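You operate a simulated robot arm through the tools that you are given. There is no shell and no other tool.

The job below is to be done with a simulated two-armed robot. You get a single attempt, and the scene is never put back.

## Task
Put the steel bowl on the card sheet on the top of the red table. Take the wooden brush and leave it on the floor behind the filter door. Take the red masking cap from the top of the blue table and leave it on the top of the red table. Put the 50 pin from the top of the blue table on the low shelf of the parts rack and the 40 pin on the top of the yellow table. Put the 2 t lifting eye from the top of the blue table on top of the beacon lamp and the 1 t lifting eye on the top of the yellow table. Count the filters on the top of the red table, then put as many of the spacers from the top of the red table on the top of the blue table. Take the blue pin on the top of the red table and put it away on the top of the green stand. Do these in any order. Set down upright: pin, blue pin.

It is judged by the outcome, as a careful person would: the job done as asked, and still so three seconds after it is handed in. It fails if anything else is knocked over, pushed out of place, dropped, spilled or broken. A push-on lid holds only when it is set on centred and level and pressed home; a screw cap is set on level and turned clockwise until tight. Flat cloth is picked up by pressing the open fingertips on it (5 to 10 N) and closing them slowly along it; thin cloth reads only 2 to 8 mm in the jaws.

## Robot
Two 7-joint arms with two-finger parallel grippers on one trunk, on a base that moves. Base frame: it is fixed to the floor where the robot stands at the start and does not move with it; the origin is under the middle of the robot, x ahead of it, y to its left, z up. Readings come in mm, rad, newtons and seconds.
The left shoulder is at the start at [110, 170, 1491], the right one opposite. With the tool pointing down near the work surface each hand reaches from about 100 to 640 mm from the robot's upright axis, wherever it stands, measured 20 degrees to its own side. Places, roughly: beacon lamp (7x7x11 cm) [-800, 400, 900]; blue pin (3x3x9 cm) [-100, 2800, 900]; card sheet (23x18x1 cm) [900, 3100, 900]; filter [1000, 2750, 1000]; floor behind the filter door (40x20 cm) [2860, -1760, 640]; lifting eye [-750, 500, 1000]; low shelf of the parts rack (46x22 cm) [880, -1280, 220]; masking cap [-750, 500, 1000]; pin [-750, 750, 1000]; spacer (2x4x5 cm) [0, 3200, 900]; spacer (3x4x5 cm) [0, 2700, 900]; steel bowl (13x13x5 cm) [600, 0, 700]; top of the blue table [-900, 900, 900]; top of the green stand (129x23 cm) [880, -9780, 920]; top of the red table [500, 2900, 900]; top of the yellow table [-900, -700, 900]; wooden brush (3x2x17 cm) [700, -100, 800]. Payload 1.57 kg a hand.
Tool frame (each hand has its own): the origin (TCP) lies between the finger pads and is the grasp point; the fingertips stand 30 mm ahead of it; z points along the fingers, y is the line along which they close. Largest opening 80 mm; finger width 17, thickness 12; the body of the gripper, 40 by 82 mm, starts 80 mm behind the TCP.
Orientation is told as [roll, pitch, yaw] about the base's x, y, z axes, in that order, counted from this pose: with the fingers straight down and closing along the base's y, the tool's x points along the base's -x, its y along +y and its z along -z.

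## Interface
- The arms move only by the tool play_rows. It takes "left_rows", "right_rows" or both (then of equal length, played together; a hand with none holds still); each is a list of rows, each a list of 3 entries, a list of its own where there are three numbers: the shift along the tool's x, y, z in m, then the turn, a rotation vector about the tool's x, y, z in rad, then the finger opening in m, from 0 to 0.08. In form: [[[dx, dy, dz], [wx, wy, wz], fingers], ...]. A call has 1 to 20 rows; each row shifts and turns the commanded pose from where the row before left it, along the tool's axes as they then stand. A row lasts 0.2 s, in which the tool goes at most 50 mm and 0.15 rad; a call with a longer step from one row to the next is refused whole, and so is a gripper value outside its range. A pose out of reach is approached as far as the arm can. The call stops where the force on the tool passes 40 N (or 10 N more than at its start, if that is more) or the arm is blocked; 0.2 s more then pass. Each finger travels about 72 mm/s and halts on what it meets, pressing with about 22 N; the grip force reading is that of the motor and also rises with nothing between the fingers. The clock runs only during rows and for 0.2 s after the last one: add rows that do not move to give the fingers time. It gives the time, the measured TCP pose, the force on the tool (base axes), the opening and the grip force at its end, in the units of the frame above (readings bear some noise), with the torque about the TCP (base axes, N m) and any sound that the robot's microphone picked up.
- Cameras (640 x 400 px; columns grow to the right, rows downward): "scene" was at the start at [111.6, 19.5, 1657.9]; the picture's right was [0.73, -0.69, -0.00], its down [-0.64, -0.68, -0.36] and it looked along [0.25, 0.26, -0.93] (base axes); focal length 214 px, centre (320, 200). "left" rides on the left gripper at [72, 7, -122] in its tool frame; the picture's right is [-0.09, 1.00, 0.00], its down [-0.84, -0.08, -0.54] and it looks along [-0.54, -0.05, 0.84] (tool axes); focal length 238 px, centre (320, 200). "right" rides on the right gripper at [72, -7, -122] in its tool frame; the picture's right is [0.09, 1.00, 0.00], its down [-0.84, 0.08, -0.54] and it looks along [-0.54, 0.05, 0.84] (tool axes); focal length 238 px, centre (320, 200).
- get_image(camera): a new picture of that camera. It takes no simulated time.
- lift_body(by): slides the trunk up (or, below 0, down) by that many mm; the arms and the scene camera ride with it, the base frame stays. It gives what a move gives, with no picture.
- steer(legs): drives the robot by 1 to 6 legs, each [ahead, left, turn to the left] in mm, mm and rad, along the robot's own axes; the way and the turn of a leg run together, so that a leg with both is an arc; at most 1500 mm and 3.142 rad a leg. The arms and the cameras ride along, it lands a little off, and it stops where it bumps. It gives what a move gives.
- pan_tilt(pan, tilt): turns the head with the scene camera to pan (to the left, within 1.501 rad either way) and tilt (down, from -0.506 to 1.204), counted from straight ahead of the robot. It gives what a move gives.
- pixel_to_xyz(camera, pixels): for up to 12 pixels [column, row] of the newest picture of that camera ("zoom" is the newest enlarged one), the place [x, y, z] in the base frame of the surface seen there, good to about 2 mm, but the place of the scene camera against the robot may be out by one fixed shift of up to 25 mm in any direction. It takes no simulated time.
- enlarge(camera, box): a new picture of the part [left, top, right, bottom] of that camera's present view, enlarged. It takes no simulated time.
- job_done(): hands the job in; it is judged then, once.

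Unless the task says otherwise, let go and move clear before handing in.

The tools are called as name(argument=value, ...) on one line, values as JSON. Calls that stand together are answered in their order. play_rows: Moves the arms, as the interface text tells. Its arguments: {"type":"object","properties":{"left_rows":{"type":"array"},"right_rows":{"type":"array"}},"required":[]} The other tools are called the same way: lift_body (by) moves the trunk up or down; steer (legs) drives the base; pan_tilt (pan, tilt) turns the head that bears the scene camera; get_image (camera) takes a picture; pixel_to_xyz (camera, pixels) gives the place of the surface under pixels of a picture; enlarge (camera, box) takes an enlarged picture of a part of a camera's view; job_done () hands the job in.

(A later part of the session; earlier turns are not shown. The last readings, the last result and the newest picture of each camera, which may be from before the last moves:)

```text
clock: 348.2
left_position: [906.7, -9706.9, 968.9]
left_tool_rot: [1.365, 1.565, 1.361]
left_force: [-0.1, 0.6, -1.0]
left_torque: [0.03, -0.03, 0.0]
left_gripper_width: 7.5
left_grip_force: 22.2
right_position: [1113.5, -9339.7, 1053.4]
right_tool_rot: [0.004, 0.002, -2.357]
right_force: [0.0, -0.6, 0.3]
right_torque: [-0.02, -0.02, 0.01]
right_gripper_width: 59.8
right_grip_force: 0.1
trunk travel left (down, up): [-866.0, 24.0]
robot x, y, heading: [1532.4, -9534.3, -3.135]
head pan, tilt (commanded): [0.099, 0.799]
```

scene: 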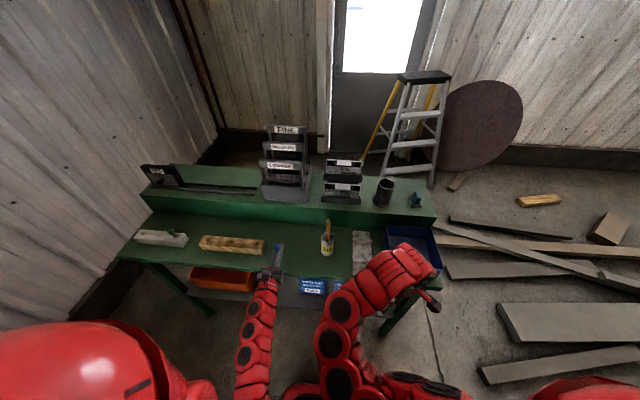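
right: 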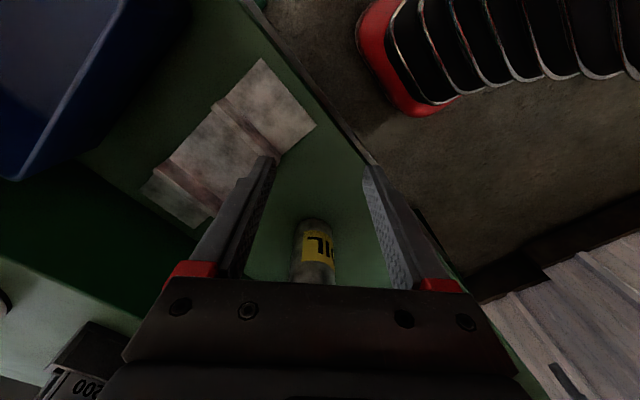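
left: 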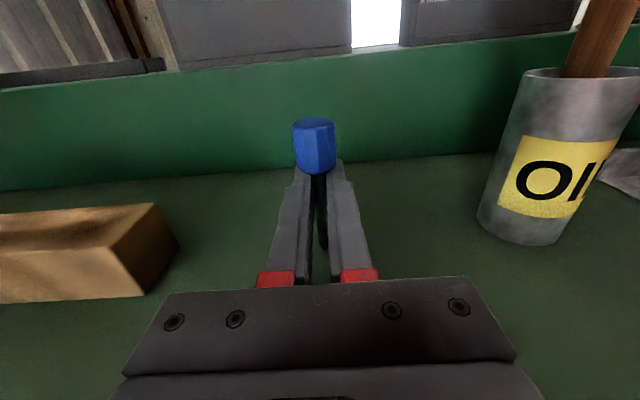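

play_rows(left_rows=[[[-0.0005, 0, 0], [0, 0, 0], 0.0], [[0, 0, 0], [0, 0, 0], 0.0], [[0, 0, 0], [0, 0, 0], 0.0]])

play_rows(left_rows=[[[-0.0005, 0, 0], [0, 0, 0], 0.0], [[0, 0, 0], [0, 0, 0], 0.0], [[0, 0, 0], [0, 0, 0], 0.0]])

enlarge(camera="left", box=[270, 105, 370, 280])

```text
clock: 349.0
left_position: [905.5, -9705.8, 968.4]
left_tool_rot: [1.36, 1.567, 1.358]
left_force: [-0.3, 0.0, -1.3]
left_torque: [0.0, 0.01, 0.02]
left_gripper_width: 7.4
left_grip_force: 22.3
right_position: [1113.8, -9338.9, 1052.4]
right_tool_rot: [0.003, 0.004, -2.357]
right_force: [0.3, 0.2, 0.9]
right_torque: [-0.02, 0.02, -0.01]
right_gripper_width: 60.0
right_grip_force: 0.1
trunk travel left (down, up): [-866.0, 24.0]
robot x, y, heading: [1529.3, -9531.0, -3.141]
head pan, tilt (commanded): [0.099, 0.799]
```

```text
clock: 349.8
left_position: [907.1, -9704.4, 967.1]
left_tool_rot: [1.359, 1.565, 1.359]
left_force: [0.2, 0.3, -0.5]
left_torque: [0.0, -0.03, 0.02]
left_gripper_width: 6.9
left_grip_force: 21.7
right_position: [1112.9, -9339.2, 1052.4]
right_tool_rot: [0.003, 0.003, -2.357]
right_force: [-0.5, 0.1, 1.0]
right_torque: [-0.01, -0.04, 0.01]
right_gripper_width: 59.7
right_grip_force: 0.1
trunk travel left (down, up): [-866.0, 24.0]
robot x, y, heading: [1531.4, -9526.6, -3.138]
head pan, tilt (commanded): [0.099, 0.799]
```

```text
2.29 times, centred on (320, 192) of left
```

zoom: 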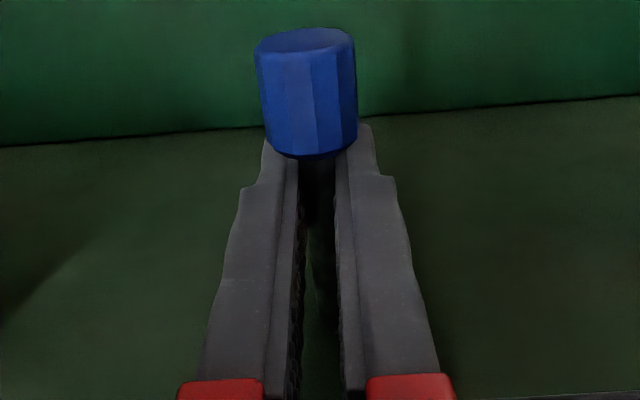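

Still no contact. I'll continue in 0.7 mm steps.

play_rows(left_rows=[[[-0.0007, 0, 0], [0, 0, 0], 0.0], [[0, 0, 0], [0, 0, 0], 0.0], [[0, 0, 0], [0, 0, 0], 0.0]])

play_rows(left_rows=[[[-0.0007, 0, 0], [0, 0, 0], 0.0], [[0, 0, 0], [0, 0, 0], 0.0], [[0, 0, 0], [0, 0, 0], 0.0]])

```text
clock: 350.6
left_position: [905.7, -9706.3, 967.8]
left_tool_rot: [1.385, 1.567, 1.386]
left_force: [0.6, 0.8, 1.2]
left_torque: [-0.05, 0.01, 0.0]
left_gripper_width: 7.2
left_grip_force: 21.8
right_position: [1112.8, -9339.5, 1052.4]
right_tool_rot: [0.004, 0.002, -2.357]
right_force: [-0.7, 0.6, 0.0]
right_torque: [0.0, -0.01, 0.0]
right_gripper_width: 60.3
right_grip_force: 0.0
trunk travel left (down, up): [-866.0, 24.0]
robot x, y, heading: [1532.7, -9530.5, -3.139]
head pan, tilt (commanded): [0.099, 0.799]
```

```text
clock: 351.4
left_position: [906.8, -9705.8, 968.4]
left_tool_rot: [1.386, 1.565, 1.384]
left_force: [-0.7, 0.2, 0.6]
left_torque: [-0.01, -0.01, -0.03]
left_gripper_width: 7.2
left_grip_force: 21.8
right_position: [1112.9, -9340.5, 1051.9]
right_tool_rot: [0.003, 0.003, -2.356]
right_force: [-0.2, -0.2, -0.5]
right_torque: [-0.01, -0.03, -0.02]
right_gripper_width: 59.8
right_grip_force: 0.1
trunk travel left (down, up): [-866.0, 24.0]
robot x, y, heading: [1524.8, -9532.3, -3.14]
head pan, tilt (commanded): [0.099, 0.799]
```

play_rows(left_rows=[[[-0.0007, 0, 0], [0, 0, 0], 0.0], [[0, 0, 0], [0, 0, 0], 0.0], [[0, 0, 0], [0, 0, 0], 0.0]])

```text
clock: 352.2
left_position: [906.7, -9706.4, 967.7]
left_tool_rot: [1.903, 1.565, 1.901]
left_force: [0.1, 0.3, 9.1]
left_torque: [0.03, 0.01, 0.01]
left_gripper_width: 7.1
left_grip_force: 21.6
right_position: [1113.7, -9339.9, 1050.9]
right_tool_rot: [0.002, 0.003, -2.356]
right_force: [0.8, 0.7, -0.4]
right_torque: [0.02, 0.01, -0.02]
right_gripper_width: 59.9
right_grip_force: 0.0
trunk travel left (down, up): [-866.0, 24.0]
robot x, y, heading: [1531.8, -9528.2, -3.141]
head pan, tilt (commanded): [0.099, 0.799]
```

Contact at 9 N. I'll ease back 0.7 mm to light touch.

play_rows(left_rows=[[[-0.0, 0, 0], [0, 0, 0], 0.0], [[0.0007, 0, 0], [0, 0, 0], 0.0], [[0, 0, 0], [0, 0, 0], 0.0], [[0, 0, 0], [0, 0, 0], 0.0]])

```text
clock: 353.2
left_position: [905.1, -9706.6, 967.3]
left_tool_rot: [1.608, 1.566, 1.607]
left_force: [-2.2, 0.1, 10.2]
left_torque: [0.0, 0.07, 0.01]
left_gripper_width: 7.4
left_grip_force: 22.0
right_position: [1114.7, -9339.6, 1051.6]
right_tool_rot: [0.003, 0.003, -2.356]
right_force: [0.1, 0.6, -0.4]
right_torque: [0.01, 0.01, -0.02]
right_gripper_width: 60.0
right_grip_force: 0.0
trunk travel left (down, up): [-866.0, 24.0]
robot x, y, heading: [1531.4, -9527.0, -3.14]
head pan, tilt (commanded): [0.099, 0.799]
```

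play_rows(left_rows=[[[0, 0, 0], [0, 0, 0], 0.0], [[0, 0, 0], [0, 0, 0], 0.0], [[0, 0, 0], [0, 0, 0], 0.0], [[0, 0, 0], [0, 0, 0], 0.0]])

```text
clock: 354.2
left_position: [904.7, -9707.1, 968.0]
left_tool_rot: [1.572, 1.566, 1.57]
left_force: [-1.5, -0.1, 9.8]
left_torque: [-0.02, 0.05, 0.0]
left_gripper_width: 7.4
left_grip_force: 22.2
right_position: [1113.0, -9338.7, 1053.6]
right_tool_rot: [0.001, 0.003, -2.357]
right_force: [-0.5, -1.1, -0.2]
right_torque: [-0.01, 0.01, 0.03]
right_gripper_width: 59.9
right_grip_force: 0.2
trunk travel left (down, up): [-866.0, 24.0]
robot x, y, heading: [1528.8, -9528.5, -3.138]
head pan, tilt (commanded): [0.099, 0.799]
```

play_rows(left_rows=[[[0.0008, 0, 0], [0, 0, 0], 0.0], [[0, 0, 0], [0, 0, 0], 0.0], [[0, 0, 0], [0, 0, 0], 0.0]])

```text
clock: 355.0
left_position: [907.3, -9705.6, 966.6]
left_tool_rot: [1.162, 1.564, 1.158]
left_force: [1.0, -1.0, 2.9]
left_torque: [-0.02, 0.0, 0.01]
left_gripper_width: 7.2
left_grip_force: 22.6
right_position: [1113.6, -9340.2, 1051.7]
right_tool_rot: [0.002, 0.003, -2.353]
right_force: [0.6, 0.9, -0.4]
right_torque: [0.04, 0.03, 0.01]
right_gripper_width: 60.0
right_grip_force: 0.1
trunk travel left (down, up): [-866.0, 24.0]
robot x, y, heading: [1531.8, -9529.0, -3.145]
head pan, tilt (commanded): [0.099, 0.799]
```

Now a light 2.9 N. I'll verify verticality once more, then open wide at once.

enlarge(camera="left", box=[270, 105, 370, 280])

pixel_to_xyz(camera="zoom", pixels=[[305, 60], [308, 80], [310, 100], [312, 130], [316, 180], [318, 200], [321, 230], [324, 260], [265, 90], [352, 90]])

```text
2.29 times, centred on (320, 192) of left
```

zoom: 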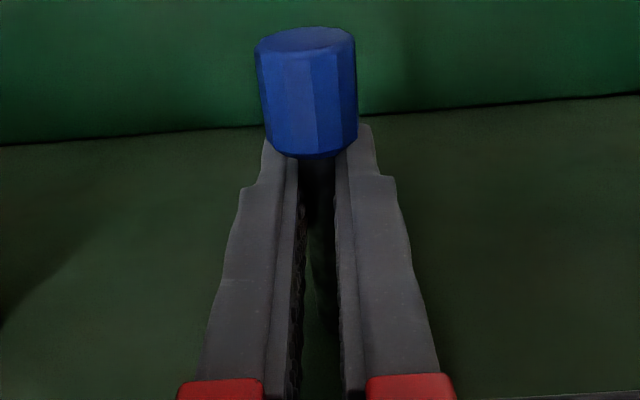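

```text
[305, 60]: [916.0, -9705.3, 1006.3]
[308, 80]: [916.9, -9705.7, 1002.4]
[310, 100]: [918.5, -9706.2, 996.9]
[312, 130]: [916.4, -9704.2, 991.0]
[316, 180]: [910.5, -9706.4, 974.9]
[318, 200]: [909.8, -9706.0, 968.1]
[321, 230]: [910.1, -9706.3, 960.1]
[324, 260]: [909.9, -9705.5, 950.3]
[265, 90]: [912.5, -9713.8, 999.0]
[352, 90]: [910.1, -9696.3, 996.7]
```

play_rows(left_rows=[[[0, 0, 0], [0, 0, 0], 0.08], [[0, 0, 0], [0, 0, 0], 0.08]])

get_image(camera="left")

```text
clock: 355.6
left_position: [907.3, -9705.4, 968.0]
left_tool_rot: [1.317, 1.566, 1.315]
left_force: [1.2, -0.1, 0.0]
left_torque: [0.02, 0.02, 0.0]
left_gripper_width: 80.0
left_grip_force: 0.1
right_position: [1113.7, -9339.5, 1052.6]
right_tool_rot: [0.005, 0.003, -2.357]
right_force: [0.3, -1.2, -0.1]
right_torque: [-0.01, 0.0, 0.04]
right_gripper_width: 60.1
right_grip_force: 0.0
trunk travel left (down, up): [-866.0, 24.0]
robot x, y, heading: [1530.7, -9526.9, -3.142]
head pan, tilt (commanded): [0.099, 0.799]
```

```text
taken
```

left: 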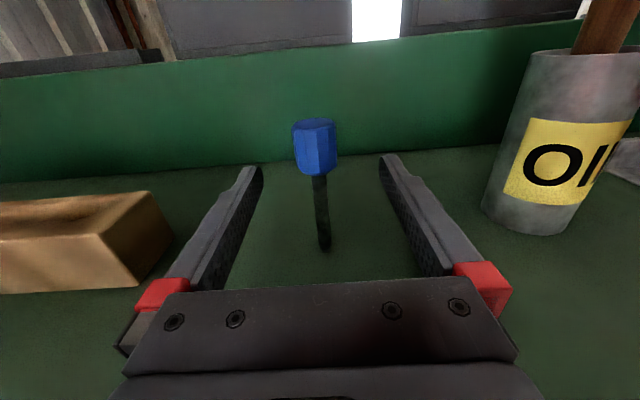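

The pin stands upright, released. I'll wait a moment to be sure it stays.

play_rows(left_rows=[[[0, 0, 0], [0, 0, 0], 0.08], [[0, 0, 0], [0, 0, 0], 0.08], [[0, 0, 0], [0, 0, 0], 0.08], [[0, 0, 0], [0, 0, 0], 0.08], [[0, 0, 0], [0, 0, 0], 0.08]])

get_image(camera="left")

pixel_to_xyz(camera="left", pixels=[[315, 130], [316, 150], [320, 190], [322, 220], [325, 244]])

```text
clock: 356.8
left_position: [906.7, -9705.0, 968.8]
left_tool_rot: [1.356, 1.565, 1.354]
left_force: [-0.5, 0.6, -0.1]
left_torque: [0.0, 0.02, 0.01]
left_gripper_width: 80.2
left_grip_force: 0.0
right_position: [1113.8, -9339.9, 1053.1]
right_tool_rot: [0.002, 0.004, -2.355]
right_force: [-0.1, -0.7, 0.1]
right_torque: [0.03, 0.0, 0.0]
right_gripper_width: 60.2
right_grip_force: 0.1
trunk travel left (down, up): [-866.0, 24.0]
robot x, y, heading: [1530.6, -9527.6, -3.137]
head pan, tilt (commanded): [0.099, 0.799]
```

```text
taken
```

left: 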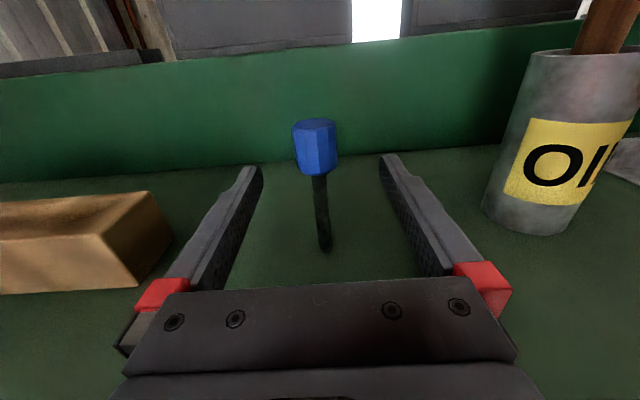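

```text
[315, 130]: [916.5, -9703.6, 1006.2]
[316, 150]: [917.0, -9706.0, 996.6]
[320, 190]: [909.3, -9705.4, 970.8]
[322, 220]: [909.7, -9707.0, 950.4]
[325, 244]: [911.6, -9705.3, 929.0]
```

It stays upright. I'll withdraw the hand straight back.

play_rows(left_rows=[[[0, 0, -0.01], [0, 0, 0], 0.08], [[0, 0, -0.015], [0, 0, 0], 0.08], [[0, 0, -0.02], [0, 0, 0], 0.08], [[0, 0, -0.02], [0, 0, 0], 0.08], [[0, 0, 0], [0, 0, 0], 0.08]])

steer(legs=[[-250, 0, 0]])

get_image(camera="left")

get_image(camera="scene")

```text
clock: 358.0
left_position: [969.4, -9703.4, 969.5]
left_tool_rot: [1.342, 1.566, 1.341]
left_force: [0.0, -0.4, 0.6]
left_torque: [0.0, 0.0, 0.02]
left_gripper_width: 80.0
left_grip_force: 0.0
right_position: [1112.8, -9338.9, 1052.1]
right_tool_rot: [0.002, 0.004, -2.357]
right_force: [0.1, 0.1, 0.0]
right_torque: [-0.01, 0.01, 0.0]
right_gripper_width: 59.9
right_grip_force: 0.0
trunk travel left (down, up): [-866.0, 24.0]
robot x, y, heading: [1530.5, -9529.4, -3.14]
head pan, tilt (commanded): [0.099, 0.799]
```

```text
clock: 359.8
left_position: [1199.0, -9699.8, 970.1]
left_tool_rot: [2.092, 1.564, 2.088]
left_force: [-0.1, 0.7, 1.4]
left_torque: [0.0, -0.01, -0.04]
left_gripper_width: 80.0
left_grip_force: 0.1
right_position: [1343.5, -9335.4, 1054.1]
right_tool_rot: [0.0, 0.001, -2.36]
right_force: [-0.1, 0.0, 0.2]
right_torque: [-0.01, 0.04, 0.01]
right_gripper_width: 59.9
right_grip_force: 0.0
trunk travel left (down, up): [-866.0, 24.0]
robot x, y, heading: [1754.8, -9528.5, 3.142]
head pan, tilt (commanded): [0.099, 0.799]
stopped in leg 1: the robot was blocked; the commanded pose is now the measured one
```

```text
taken
```

left: 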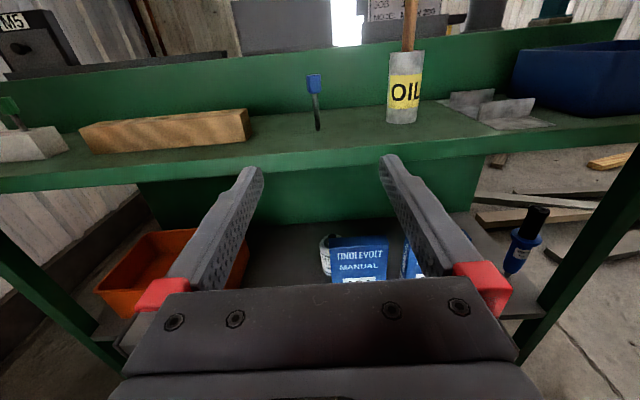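

```text
taken
```

scene: 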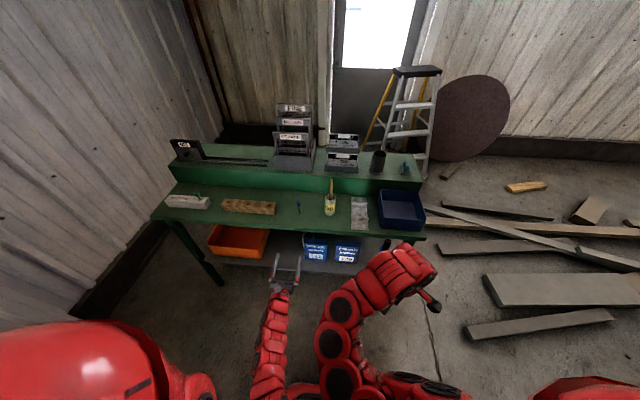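

The pin stands well, but backing up was blocked at x≈1755: the stool behind. I'll ease forward and look at the stool.

steer(legs=[[80, 0, 0]])

steer(legs=[[0, -700, 0]])

steer(legs=[[0, 0, 1.9]])

pan_tilt(pan=0.0, tilt=0.6)

get_image(camera="scene")

```text
clock: 360.9
left_position: [1115.0, -9699.5, 969.8]
left_tool_rot: [1.549, 1.565, 1.545]
left_force: [0.1, 0.2, -0.9]
left_torque: [0.04, -0.03, 0.03]
left_gripper_width: 80.0
left_grip_force: 0.1
right_position: [1260.4, -9336.0, 1051.2]
right_tool_rot: [0.002, 0.003, -2.358]
right_force: [0.2, -0.3, -0.6]
right_torque: [-0.05, 0.02, 0.0]
right_gripper_width: 59.9
right_grip_force: 0.0
trunk travel left (down, up): [-866.0, 24.0]
robot x, y, heading: [1677.3, -9528.3, 3.141]
head pan, tilt (commanded): [0.099, 0.799]
```

```text
clock: 364.7
left_position: [1118.9, -8982.6, 968.7]
left_tool_rot: [1.347, 1.566, 1.321]
left_force: [0.1, -0.6, 0.5]
left_torque: [-0.01, -0.02, -0.03]
left_gripper_width: 80.0
left_grip_force: 0.1
right_position: [1272.2, -8620.7, 1052.1]
right_tool_rot: [0.002, 0.003, -2.38]
right_force: [0.2, -0.1, -0.4]
right_torque: [-0.03, -0.01, 0.01]
right_gripper_width: 60.1
right_grip_force: 0.0
trunk travel left (down, up): [-866.0, 24.0]
robot x, y, heading: [1681.2, -8822.1, 3.121]
head pan, tilt (commanded): [0.099, 0.799]
```

```text
clock: 369.6
left_position: [2003.8, -9312.6, 967.8]
left_tool_rot: [1.338, 1.563, -3.105]
left_force: [0.9, -0.4, 0.6]
left_torque: [-0.05, 0.03, 0.03]
left_gripper_width: 80.2
left_grip_force: 0.0
right_position: [1614.1, -9273.3, 1052.3]
right_tool_rot: [0.002, 0.004, -0.513]
right_force: [-0.3, 0.2, -0.3]
right_torque: [-0.04, -0.02, 0.0]
right_gripper_width: 59.9
right_grip_force: 0.1
trunk travel left (down, up): [-866.0, 24.0]
robot x, y, heading: [1683.7, -8819.8, -1.296]
head pan, tilt (commanded): [0.099, 0.799]
```

```text
clock: 370.4
left_position: [2003.0, -9312.2, 969.1]
left_tool_rot: [1.345, 1.565, -3.097]
left_force: [-0.6, 0.1, -0.5]
left_torque: [-0.01, 0.0, -0.01]
left_gripper_width: 80.1
left_grip_force: 0.0
right_position: [1614.1, -9272.5, 1051.8]
right_tool_rot: [0.003, 0.003, -0.512]
right_force: [0.0, 0.4, -0.4]
right_torque: [-0.02, 0.0, -0.02]
right_gripper_width: 60.1
right_grip_force: 0.2
trunk travel left (down, up): [-866.0, 24.0]
robot x, y, heading: [1682.9, -8820.8, -1.293]
head pan, tilt (commanded): [0.0, 0.6]
```

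```text
taken
```

scene: 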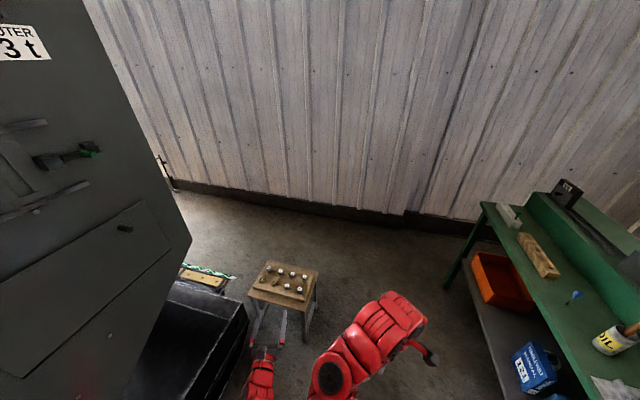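

The stool still stands at (283,285). I'll zoom in to check its items and location.

enlarge(camera="scene", box=[220, 240, 360, 360])

pixel_to_xyz(camera="scene", pixels=[[260, 345], [305, 340], [250, 290], [307, 303], [262, 262], [316, 270], [576, 297], [282, 280]])

enlarge(camera="scene", box=[500, 200, 640, 380])

```text
3.33 times, centred on (290, 300) of scene
```

zoom: 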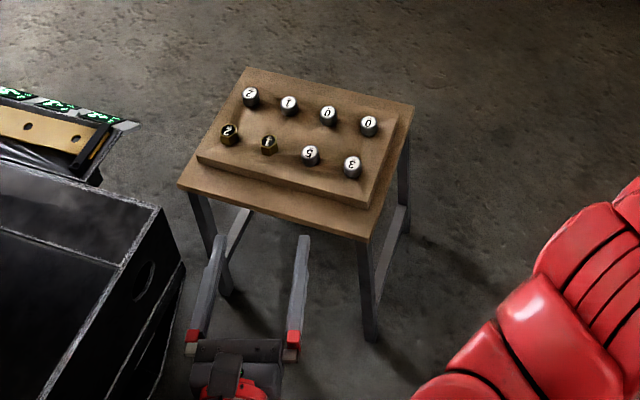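

```text
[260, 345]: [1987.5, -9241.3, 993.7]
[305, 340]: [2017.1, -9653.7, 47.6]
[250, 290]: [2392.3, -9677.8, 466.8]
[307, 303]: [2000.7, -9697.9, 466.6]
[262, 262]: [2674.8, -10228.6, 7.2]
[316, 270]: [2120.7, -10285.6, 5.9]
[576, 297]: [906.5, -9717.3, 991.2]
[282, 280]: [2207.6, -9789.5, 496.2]
```

```text
2.22 times, centred on (570, 290) of scene
```

zoom: 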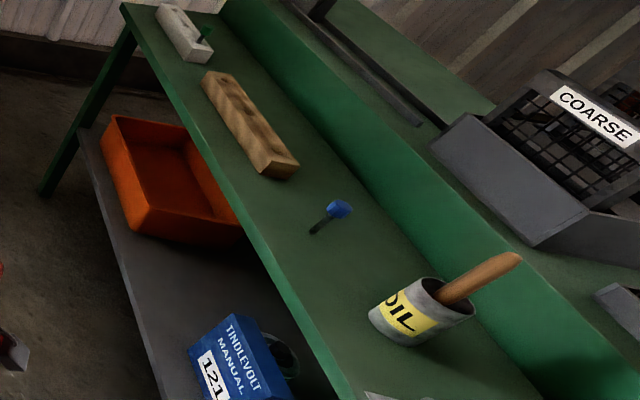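

The stool and its weights stand upright, and the blue pin stands on the green stand. I'll fold both arms back to compact tool-down poses before the drive back.

play_rows(left_rows=[[[0, 0, -0.02], [0, 0, -0.149], 0.06], [[0, 0, -0.02], [0, 0, -0.149], 0.06], [[0, 0, 0], [0, 0, -0.149], 0.06], [[0, 0, 0], [0, 0, -0.149], 0.06], [[0, 0, 0], [0, 0, -0.149], 0.06], [[0, 0, 0], [0, 0, -0.149], 0.06], [[0, 0, 0], [0, 0, -0.149], 0.06], [[0, 0, 0], [0, 0, -0.149], 0.06], [[0, 0, 0], [0, 0, -0.149], 0.06], [[0, 0, 0], [0, 0, -0.149], 0.06], [[0, 0, 0], [0, 0, -0.149], 0.06], [[0, 0, 0], [0, 0, -0.149], 0.06], [[0, 0, 0], [0, 0, -0.149], 0.06], [[0, 0, 0], [0, 0, -0.149], 0.06], [[0, 0, 0], [0, 0, -0.149], 0.06], [[0, 0, 0], [0, 0, -0.149], 0.06], [[0, 0, 0], [0, 0, -0.149], 0.06], [[0, 0, 0], [0, 0, -0.149], 0.06], [[0, 0, 0], [0, 0, -0.149], 0.06], [[0, 0, 0], [0, 0, -0.149], 0.06]], right_rows=[[[0, 0, 0], [0, 0, 0.13], 0.06], [[0, 0, 0], [0, 0, 0.13], 0.06], [[0, 0, 0], [0, 0, 0.13], 0.06], [[0, 0, 0], [0, 0, 0.13], 0.06], [[0, 0, 0], [0, 0, 0.13], 0.06], [[0, 0, 0], [0, 0, 0.131], 0.06], [[0, 0, 0], [0, 0, 0], 0.06], [[0, 0, 0], [0, 0, 0], 0.06], [[0, 0, 0], [0, 0, 0], 0.06], [[0, 0, 0], [0, 0, 0], 0.06], [[0, 0, 0], [0, 0, 0], 0.06], [[0, 0, 0], [0, 0, 0], 0.06], [[0, 0, 0], [0, 0, 0], 0.06], [[0, 0, 0], [0, 0, 0], 0.06], [[0, 0, 0], [0, 0, 0], 0.06], [[0, 0, 0], [0, 0, 0], 0.06], [[0, 0, 0], [0, 0, 0], 0.06], [[0, 0, 0], [0, 0, 0], 0.06], [[0, 0, 0], [0, 0, 0], 0.06], [[0, 0, 0], [0, 0, 0], 0.06]])

play_rows(left_rows=[[[0, 0, 0], [0, 0, -0.1496], 0.06], [[0, 0, 0], [0, 0.1428, 0], 0.06], [[0, 0, 0], [0, 0.1428, 0], 0.06], [[0, 0, 0], [0, 0.1428, 0], 0.06], [[0, 0, 0], [0, 0.1428, 0], 0.06], [[0, 0, 0], [0, 0.1428, 0], 0.06], [[0, 0, 0], [0, 0.1428, 0], 0.06], [[0, 0, 0], [0, 0.1428, 0], 0.06], [[0, 0, 0], [0, 0.1428, 0], 0.06], [[0, 0, 0], [0, 0.1428, 0], 0.06], [[0, 0, 0], [0, 0.1428, 0], 0.06], [[0, 0, 0], [0, 0.1428, 0], 0.06], [[0.025, 0, 0], [0, 0, 0], 0.06], [[0.025, 0, 0], [0, 0, 0], 0.06], [[0.025, 0, 0], [0, 0, 0], 0.06], [[0.025, 0, 0], [0, 0, 0], 0.06], [[0.025, 0, 0], [0, 0, 0], 0.06], [[0, 0, 0], [0, 0, 0], 0.06]])

```text
clock: 374.6
left_position: [1993.4, -9273.6, 968.3]
left_tool_rot: [1.565, -1.417, -2.865]
left_force: [-0.1, 0.3, -0.2]
left_torque: [0.02, 0.02, 0.0]
left_gripper_width: 59.8
left_grip_force: 0.0
right_position: [1614.7, -9272.6, 1052.2]
right_tool_rot: [0.0, 0.007, -1.292]
right_force: [0.8, -0.9, -0.3]
right_torque: [0.0, -0.04, 0.04]
right_gripper_width: 60.2
right_grip_force: 0.0
trunk travel left (down, up): [-866.0, 24.0]
robot x, y, heading: [1683.3, -8819.8, -1.293]
head pan, tilt (commanded): [0.0, 0.6]
```

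```text
clock: 378.4
left_position: [1960.1, -9153.3, 969.2]
left_tool_rot: [0.006, 0.003, -1.3]
left_force: [0.1, -0.5, 0.1]
left_torque: [0.01, 0.02, 0.0]
left_gripper_width: 60.2
left_grip_force: 0.0
right_position: [1614.0, -9273.2, 1051.0]
right_tool_rot: [0.002, 0.007, -1.294]
right_force: [0.2, -0.2, 0.4]
right_torque: [0.01, 0.0, 0.03]
right_gripper_width: 60.0
right_grip_force: 0.1
trunk travel left (down, up): [-866.0, 24.0]
robot x, y, heading: [1682.5, -8821.9, -1.3]
head pan, tilt (commanded): [0.0, 0.6]
```

Both hands are compact. I'll turn to face +y and go back up the lane.

steer(legs=[[0, 0, 2.871]])

pan_tilt(pan=0, tilt=0.45)

get_image(camera="scene")

```text
clock: 385.4
left_position: [1515.7, -8421.7, 970.4]
left_tool_rot: [0.007, 0.001, 1.547]
left_force: [0.3, 0.1, 0.4]
left_torque: [-0.02, 0.0, -0.02]
left_gripper_width: 60.1
left_grip_force: 0.1
right_position: [1881.6, -8406.6, 1051.9]
right_tool_rot: [-0.001, 0.003, 1.554]
right_force: [-0.3, -0.3, 0.3]
right_torque: [0.0, -0.01, 0.03]
right_gripper_width: 60.1
right_grip_force: 0.1
trunk travel left (down, up): [-866.0, 24.0]
robot x, y, heading: [1681.6, -8818.9, 1.55]
head pan, tilt (commanded): [0.0, 0.6]
```

```text
clock: 386.1
left_position: [1515.7, -8420.6, 970.5]
left_tool_rot: [0.006, 0.0, 1.549]
left_force: [0.1, -1.0, -0.8]
left_torque: [-0.01, -0.01, 0.02]
left_gripper_width: 60.3
left_grip_force: 0.1
right_position: [1880.6, -8406.1, 1052.0]
right_tool_rot: [0.0, 0.004, 1.553]
right_force: [-0.6, -0.3, -0.3]
right_torque: [-0.02, 0.04, 0.0]
right_gripper_width: 60.1
right_grip_force: 0.1
trunk travel left (down, up): [-866.0, 24.0]
robot x, y, heading: [1683.6, -8818.5, 1.554]
head pan, tilt (commanded): [0.0, 0.45]
```

```text
taken
```

scene: 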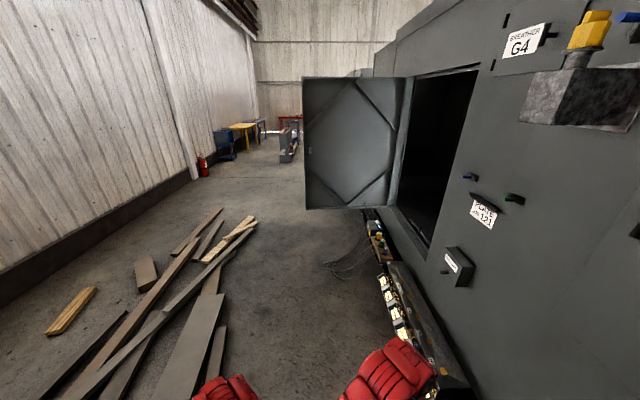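

I'll check where the loose cables at (340,265) and the planks lie.

pixel_to_xyz(camera="scene", pixels=[[325, 265], [345, 275], [360, 250], [225, 335], [255, 225], [215, 300], [307, 205], [370, 215]])

```text
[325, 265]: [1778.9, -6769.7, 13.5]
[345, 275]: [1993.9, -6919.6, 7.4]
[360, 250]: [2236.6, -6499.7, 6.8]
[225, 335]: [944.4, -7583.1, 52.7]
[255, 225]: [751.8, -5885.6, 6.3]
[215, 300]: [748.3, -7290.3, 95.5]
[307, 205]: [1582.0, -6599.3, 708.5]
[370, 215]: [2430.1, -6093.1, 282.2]
```

I'll drive back up the lane in four legs, keeping clear of planks and the door edge.

steer(legs=[[813, 347, 0.017], [900, 160, 0], [1200, 40, 0]])

get_image(camera="scene")

```text
clock: 401.0
left_position: [912.4, -5495.5, 970.2]
left_tool_rot: [0.004, 0.001, 1.604]
left_force: [-0.7, 0.1, -1.0]
left_torque: [-0.01, -0.01, 0.0]
left_gripper_width: 60.2
left_grip_force: 0.0
right_position: [1276.7, -5461.1, 1053.1]
right_tool_rot: [0.001, 0.006, 1.611]
right_force: [0.2, 0.0, -0.1]
right_torque: [0.0, -0.01, 0.01]
right_gripper_width: 59.7
right_grip_force: 0.2
trunk travel left (down, up): [-866.0, 24.0]
robot x, y, heading: [1100.0, -5885.1, 1.608]
head pan, tilt (commanded): [0.0, 0.45]
```

```text
taken
```

scene: 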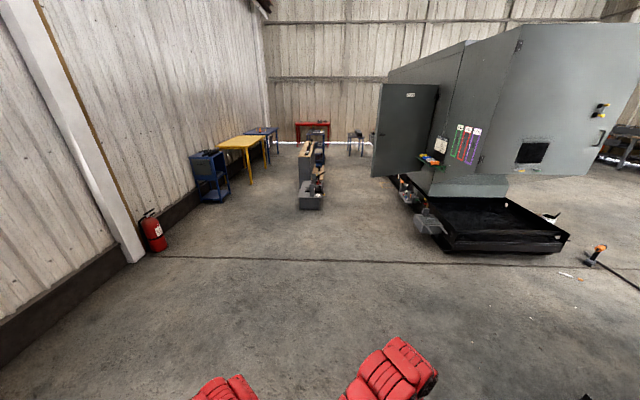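

Clear view. I'll head to the aisle west of the bench.

steer(legs=[[1330, 500, -0.037], [1330, 500, 0]])

pan_tilt(pan=0.2, tilt=0.45)

get_image(camera="scene")

```text
clock: 414.5
left_position: [-155.1, -2926.2, 969.9]
left_tool_rot: [0.007, 0.0, 1.577]
left_force: [-0.1, -0.8, 0.6]
left_torque: [0.02, 0.0, 0.01]
left_gripper_width: 59.9
left_grip_force: 0.0
right_position: [208.1, -2900.3, 1052.7]
right_tool_rot: [0.001, 0.004, 1.585]
right_force: [0.0, 0.0, -0.4]
right_torque: [-0.01, -0.01, 0.0]
right_gripper_width: 60.0
right_grip_force: 0.1
trunk travel left (down, up): [-866.0, 24.0]
robot x, y, heading: [25.5, -3318.2, 1.584]
head pan, tilt (commanded): [0.0, 0.45]
```

```text
clock: 415.2
left_position: [-154.9, -2925.3, 968.8]
left_tool_rot: [0.006, 0.001, 1.576]
left_force: [0.1, 0.2, -0.7]
left_torque: [-0.01, 0.01, -0.03]
left_gripper_width: 60.0
left_grip_force: 0.1
right_position: [209.8, -2899.6, 1052.9]
right_tool_rot: [0.001, 0.005, 1.586]
right_force: [-0.5, 0.2, -0.9]
right_torque: [0.02, -0.01, -0.04]
right_gripper_width: 59.6
right_grip_force: 0.1
trunk travel left (down, up): [-866.0, 24.0]
robot x, y, heading: [25.3, -3319.0, 1.586]
head pan, tilt (commanded): [0.201, 0.45]
```

```text
taken
```

scene: 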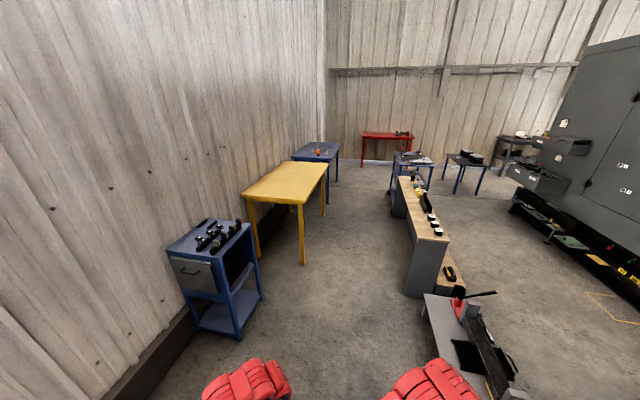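

The aisle is clear. I'll drive up it to beside the blue table.

steer(legs=[[1500, 0, -0.015], [1500, 0, 0], [900, 0, 0]])

steer(legs=[[0, 0, 1.571]])

pan_tilt(pan=0.0, tilt=0.75)

get_image(camera="scene")

```text
clock: 434.0
left_position: [30.4, 979.6, 969.6]
left_tool_rot: [0.005, 0.0, 1.497]
left_force: [0.5, 0.0, 0.2]
left_torque: [0.01, 0.03, 0.02]
left_gripper_width: 60.2
left_grip_force: 0.0
right_position: [395.8, 975.1, 1052.6]
right_tool_rot: [0.001, 0.006, 1.505]
right_force: [0.6, 0.4, 0.6]
right_torque: [-0.04, -0.03, -0.01]
right_gripper_width: 60.0
right_grip_force: 0.1
trunk travel left (down, up): [-866.0, 24.0]
robot x, y, heading: [181.0, 576.5, 1.507]
head pan, tilt (commanded): [0.201, 0.45]
```

```text
clock: 438.2
left_position: [-231.2, 430.1, 969.3]
left_tool_rot: [0.005, 0.002, 3.056]
left_force: [0.9, -0.5, -0.2]
left_torque: [0.02, 0.0, 0.0]
left_gripper_width: 60.1
left_grip_force: 0.1
right_position: [-223.5, 795.3, 1052.9]
right_tool_rot: [-0.002, 0.007, 3.064]
right_force: [0.3, 0.8, -0.2]
right_torque: [0.0, 0.02, 0.02]
right_gripper_width: 60.2
right_grip_force: 0.1
trunk travel left (down, up): [-866.0, 24.0]
robot x, y, heading: [176.8, 574.8, 3.062]
head pan, tilt (commanded): [0.201, 0.45]
```

```text
clock: 439.0
left_position: [-231.0, 430.3, 969.5]
left_tool_rot: [0.006, 0.0, 3.06]
left_force: [0.9, 0.2, 0.2]
left_torque: [-0.02, 0.0, 0.0]
left_gripper_width: 60.1
left_grip_force: 0.1
right_position: [-222.2, 795.5, 1051.6]
right_tool_rot: [0.0, 0.004, 3.064]
right_force: [-0.4, -0.7, 0.5]
right_torque: [-0.01, -0.01, 0.0]
right_gripper_width: 60.0
right_grip_force: 0.1
trunk travel left (down, up): [-866.0, 24.0]
robot x, y, heading: [180.6, 569.2, 3.061]
head pan, tilt (commanded): [0.0, 0.75]
```

```text
taken
```

scene: 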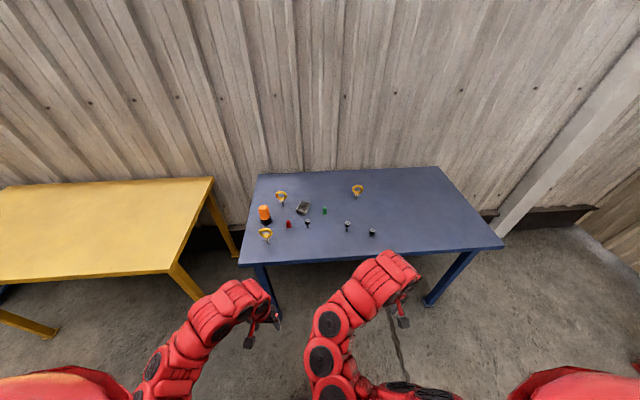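

The blue table is in view with all its items. I'll zoom in and read labels and positions.

enlarge(camera="scene", box=[240, 175, 340, 255])

enlarge(camera="scene", box=[310, 170, 410, 250])

pixel_to_xyz(camera="scene", pixels=[[264, 212], [264, 222], [265, 234], [281, 195], [289, 225], [307, 225], [303, 208], [324, 211], [347, 225], [372, 233], [357, 190], [240, 263]])

```text
5.00 times, centred on (290, 215) of scene
```

zoom: 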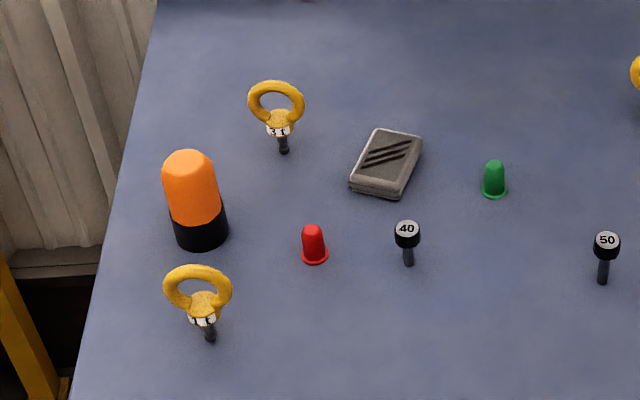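

```text
5.00 times, centred on (360, 210) of scene
```

zoom: 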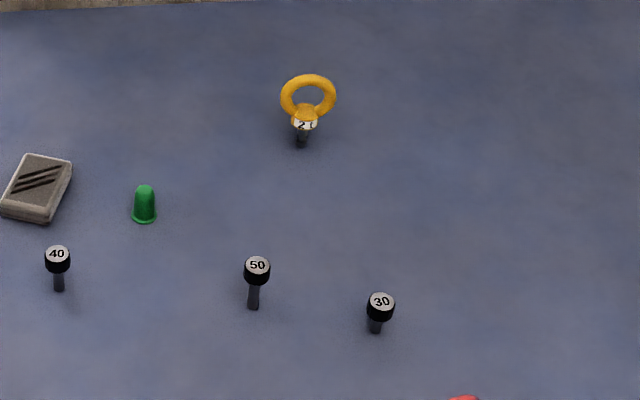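

```text
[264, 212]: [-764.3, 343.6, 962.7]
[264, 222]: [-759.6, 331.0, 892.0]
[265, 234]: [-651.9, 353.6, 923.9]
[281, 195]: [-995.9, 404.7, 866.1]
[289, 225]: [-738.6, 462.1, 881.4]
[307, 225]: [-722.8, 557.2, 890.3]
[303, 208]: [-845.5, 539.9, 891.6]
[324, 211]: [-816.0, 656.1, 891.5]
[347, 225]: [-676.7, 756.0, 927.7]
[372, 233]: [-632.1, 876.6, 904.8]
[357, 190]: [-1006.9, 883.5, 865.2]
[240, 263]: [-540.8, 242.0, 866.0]
```

Labels: eyes 1 t near (-648,379), 3 t, and 2 t far right near (-890,910); pins 40 at (-716,582), 50 at (-672,781), 30 at (-628,902); red cap (-734,487); lamp (-762,369). I'll raise the left hand, square up and approach the 2 t eye with the right hand.

play_rows(left_rows=[[[0, 0, -0.02], [0, 0, 0], 0.06], [[0, 0, -0.02], [0, 0, 0], 0.06], [[0, 0, -0.02], [0, 0, 0], 0.06], [[0, 0, 0], [0, 0, 0], 0.06]])

lift_body(by=22)

steer(legs=[[0, 0, 0.08], [420, -190, 0]])

get_image(camera="scene")

get_image(camera="right")

```text
clock: 440.0
left_position: [-232.7, 430.9, 1030.2]
left_tool_rot: [0.006, 0.007, 3.056]
left_force: [1.3, -0.4, 0.4]
left_torque: [0.03, 0.01, 0.01]
left_gripper_width: 59.9
left_grip_force: 0.0
left hand out of reach, approached as far as the arm can: row 3
right_position: [-223.7, 795.7, 1053.1]
right_tool_rot: [0.0, 0.005, 3.064]
right_force: [-0.1, 0.5, -0.1]
right_torque: [0.0, 0.01, -0.02]
right_gripper_width: 59.9
right_grip_force: 0.1
trunk travel left (down, up): [-866.0, 24.0]
robot x, y, heading: [181.4, 573.2, 3.062]
head pan, tilt (commanded): [0.0, 0.75]
```

```text
clock: 440.6
left_position: [-233.6, 432.4, 1051.7]
left_tool_rot: [0.003, 0.006, 3.058]
left_force: [0.7, 0.2, 0.5]
left_torque: [0.0, 0.0, 0.02]
left_gripper_width: 59.9
left_grip_force: 0.1
right_position: [-222.2, 795.1, 1073.8]
right_tool_rot: [-0.001, 0.005, 3.064]
right_force: [0.5, -0.3, 0.1]
right_torque: [0.01, 0.0, 0.0]
right_gripper_width: 59.7
right_grip_force: 0.0
trunk travel left (down, up): [-888.0, 2.0]
robot x, y, heading: [176.8, 576.9, 3.06]
head pan, tilt (commanded): [0.0, 0.75]
```

```text
clock: 443.9
left_position: [-640.0, 590.0, 1052.2]
left_tool_rot: [0.007, 0.003, 3.134]
left_force: [0.2, -0.8, 0.2]
left_torque: [0.02, 0.01, -0.03]
left_gripper_width: 60.2
left_grip_force: 0.0
right_position: [-656.1, 954.9, 1074.0]
right_tool_rot: [0.002, 0.006, 3.139]
right_force: [-0.9, 0.1, 0.5]
right_torque: [0.0, -0.01, 0.02]
right_gripper_width: 60.0
right_grip_force: 0.1
trunk travel left (down, up): [-888.0, 2.0]
robot x, y, heading: [-245.2, 760.7, 3.139]
head pan, tilt (commanded): [0.0, 0.75]
```

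```text
taken
```

scene: 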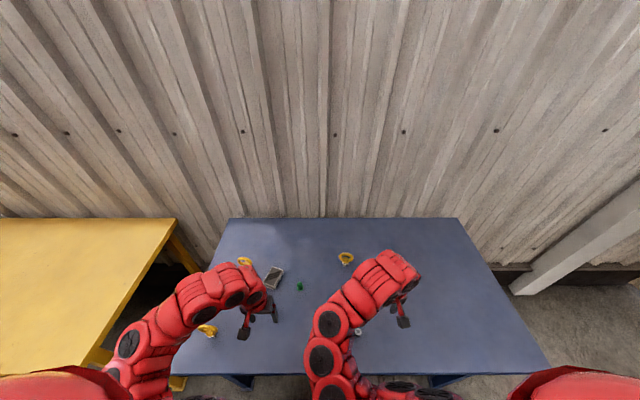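

```text
taken
```

right: 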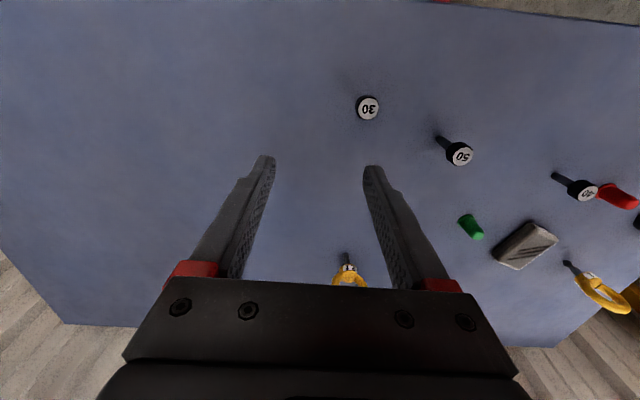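

The 2 t eye appears at (348,272) below the gripper line. I'll localise it and the pins with the right camera.

pixel_to_xyz(camera="right", pixels=[[345, 256], [347, 268], [340, 282], [358, 282], [350, 284], [368, 108], [367, 98], [460, 154], [441, 141], [583, 190], [558, 177], [620, 197]])

enlarge(camera="scene", box=[320, 235, 400, 290])

```text
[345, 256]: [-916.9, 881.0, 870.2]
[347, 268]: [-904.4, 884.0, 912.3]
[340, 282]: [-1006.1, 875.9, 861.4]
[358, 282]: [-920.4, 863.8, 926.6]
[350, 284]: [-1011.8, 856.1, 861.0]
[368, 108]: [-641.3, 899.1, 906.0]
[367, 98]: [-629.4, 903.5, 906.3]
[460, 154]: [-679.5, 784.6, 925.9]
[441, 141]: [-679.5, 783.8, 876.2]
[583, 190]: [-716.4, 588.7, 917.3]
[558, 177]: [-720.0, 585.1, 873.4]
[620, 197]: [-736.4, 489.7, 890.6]
```

```text
7.27 times, centred on (360, 262) of scene
```

zoom: 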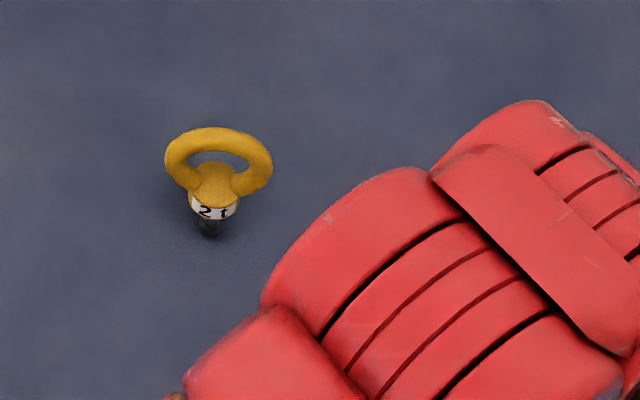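

Right-camera positions: 2 t eye (-910,882), pin 50 (-680,784), pin 40 (-718,587), pin 30 (-635,901), red cap (-737,489). The ring faces the robot, so I'll turn the right tool 90° and move above the eye.

play_rows(right_rows=[[[0, 0, 0], [0, 0, -0.1428], 0.06], [[0, 0, 0], [0, 0, -0.1428], 0.06], [[0, 0, 0], [0, 0, -0.1428], 0.06], [[0, 0, 0], [0, 0, -0.1428], 0.06], [[0, 0, 0], [0, 0, -0.1428], 0.06], [[0, 0, 0], [0, 0, -0.1428], 0.06], [[0, 0, 0], [0, 0, -0.1428], 0.06], [[0, 0, 0], [0, 0, -0.1428], 0.06], [[0, 0, 0], [0, 0, -0.1428], 0.06], [[0, 0, 0], [0, 0, -0.1428], 0.06], [[0, 0, 0], [0, 0, -0.1428], 0.06], [[-0.01, -0.036, 0.005], [0, 0, 0], 0.06], [[-0.01, -0.036, 0.005], [0, 0, 0], 0.06], [[-0.01, -0.036, 0.005], [0, 0, 0], 0.06], [[-0.01, -0.036, 0.005], [0, 0, 0], 0.06], [[-0.01, -0.036, 0.005], [0, 0, 0], 0.06], [[-0.01, -0.036, 0.005], [0, 0, 0], 0.06], [[0, 0, 0], [0, 0, 0], 0.06]])

get_image(camera="right")

```text
clock: 447.7
left_position: [-638.0, 589.3, 1051.8]
left_tool_rot: [0.006, 0.003, 3.134]
left_force: [0.8, 0.8, -0.2]
left_torque: [0.03, 0.01, 0.0]
left_gripper_width: 59.9
left_grip_force: 0.0
right_position: [-869.4, 898.0, 1044.0]
right_tool_rot: [0.005, 0.0, -1.574]
right_force: [0.2, -0.2, 1.2]
right_torque: [0.0, 0.0, 0.05]
right_gripper_width: 60.1
right_grip_force: 0.1
trunk travel left (down, up): [-888.0, 2.0]
robot x, y, heading: [-236.8, 760.8, 3.14]
head pan, tilt (commanded): [0.0, 0.75]
```

```text
taken
```

right: 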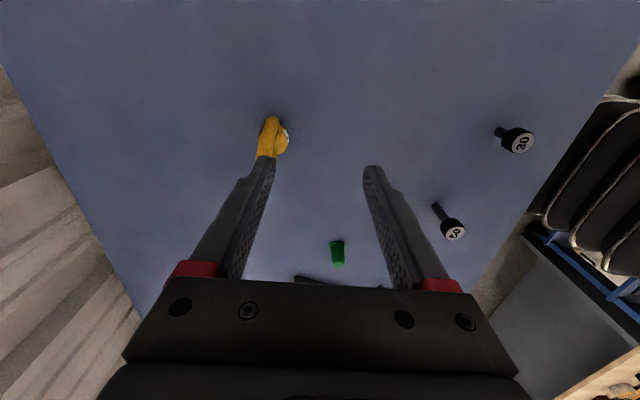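

The ring is seen edge-on at (270,137). I'll get its exact place.

enlarge(camera="right", box=[230, 90, 330, 190])

pixel_to_xyz(camera="right", pixels=[[270, 120], [268, 135], [265, 150], [280, 138], [285, 140], [272, 148], [283, 122], [262, 155]])

```text
4.00 times, centred on (280, 140) of right
```

zoom: 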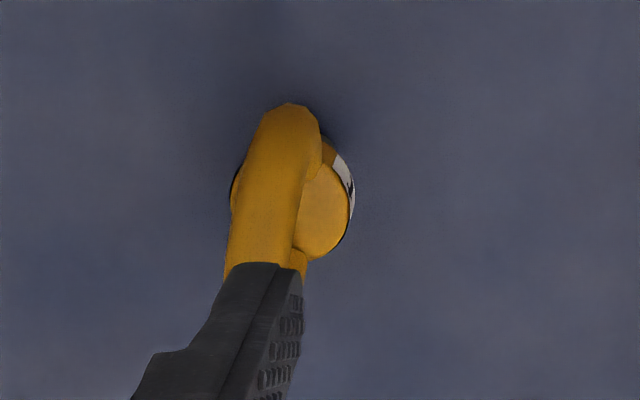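

```text
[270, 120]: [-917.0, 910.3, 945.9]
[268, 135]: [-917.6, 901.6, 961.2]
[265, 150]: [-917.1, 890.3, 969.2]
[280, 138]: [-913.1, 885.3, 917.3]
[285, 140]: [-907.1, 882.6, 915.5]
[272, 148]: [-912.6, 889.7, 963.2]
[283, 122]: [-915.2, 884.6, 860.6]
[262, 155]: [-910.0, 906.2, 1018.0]
```

The ring lies in the y-z plane at x≈-915, centre y≈884, top z≈970. I'll move over it and descend with the fingers on both sides of the ring.

play_rows(right_rows=[[[-0.007, -0.023, 0], [0, 0, 0], 0.06], [[-0.007, -0.023, 0], [0, 0, 0], 0.06], [[0, 0, 0], [0, 0, 0], 0.06]])

get_image(camera="right")

pixel_to_xyz(camera="right", pixels=[[320, 120], [320, 130], [318, 140], [318, 150], [318, 160], [330, 140], [316, 170]])

```text
clock: 448.5
left_position: [-640.5, 590.0, 1051.9]
left_tool_rot: [0.006, 0.004, 3.136]
left_force: [-0.7, 0.1, 0.3]
left_torque: [-0.02, 0.0, -0.01]
left_gripper_width: 60.0
left_grip_force: 0.1
right_position: [-916.7, 882.1, 1041.9]
right_tool_rot: [0.004, 0.0, -1.574]
right_force: [0.2, 1.5, 0.3]
right_torque: [0.03, 0.01, 0.06]
right_gripper_width: 60.2
right_grip_force: 0.1
trunk travel left (down, up): [-888.0, 2.0]
robot x, y, heading: [-240.3, 762.5, 3.137]
head pan, tilt (commanded): [0.0, 0.75]
```

```text
taken
```

right: 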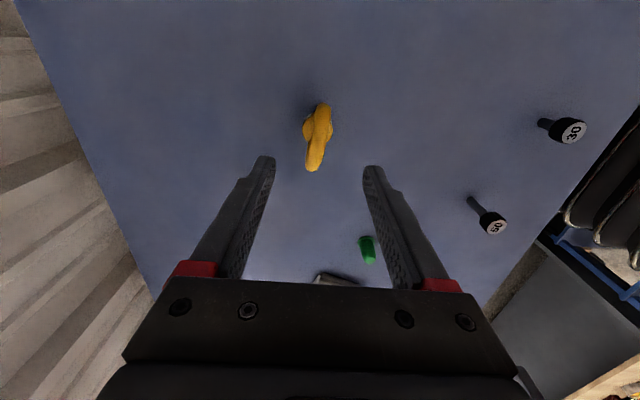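

```text
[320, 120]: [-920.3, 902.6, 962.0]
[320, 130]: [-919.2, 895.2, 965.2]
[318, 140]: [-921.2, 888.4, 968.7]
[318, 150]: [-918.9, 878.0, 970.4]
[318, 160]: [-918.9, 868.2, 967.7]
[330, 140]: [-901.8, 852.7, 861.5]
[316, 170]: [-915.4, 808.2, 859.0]
```

The ring is centred between the fingers. I'll descend to z≈958 and close.

play_rows(right_rows=[[[0, -0.003, 0.025], [0, 0, 0], 0.06], [[0, 0, 0.025], [0, 0, 0], 0.06], [[0, 0, 0.02], [0, 0, 0], 0.06], [[0, 0, 0.014], [0, 0, 0], 0.06], [[0, 0, 0], [0, 0, 0], 0.06], [[0, 0, 0], [0, 0, 0], 0.04], [[0, 0, 0], [0, 0, 0], 0.02], [[0, 0, 0], [0, 0, 0], 0.0], [[0, 0, 0], [0, 0, 0], 0.0]])

get_image(camera="right")

```text
clock: 450.5
left_position: [-639.9, 590.1, 1052.1]
left_tool_rot: [0.004, 0.006, 3.133]
left_force: [1.1, -0.1, 0.7]
left_torque: [0.02, -0.01, -0.02]
left_gripper_width: 60.0
left_grip_force: 0.1
right_position: [-917.8, 881.6, 958.0]
right_tool_rot: [0.005, 0.0, -1.573]
right_force: [-0.2, -0.3, -0.1]
right_torque: [-0.04, -0.01, 0.02]
right_gripper_width: 13.3
right_grip_force: 22.1
trunk travel left (down, up): [-888.0, 2.0]
robot x, y, heading: [-243.7, 763.8, 3.138]
head pan, tilt (commanded): [0.0, 0.75]
```

```text
taken
```

right: 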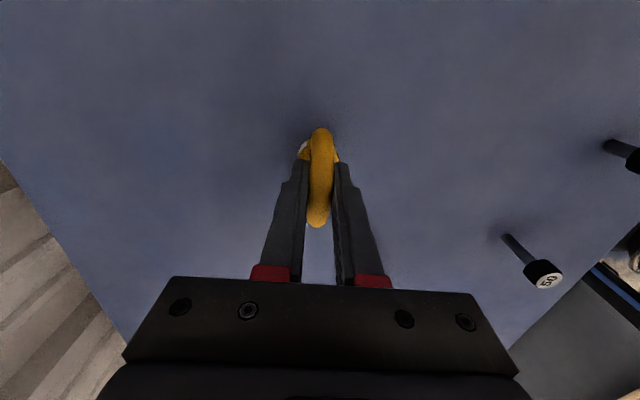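

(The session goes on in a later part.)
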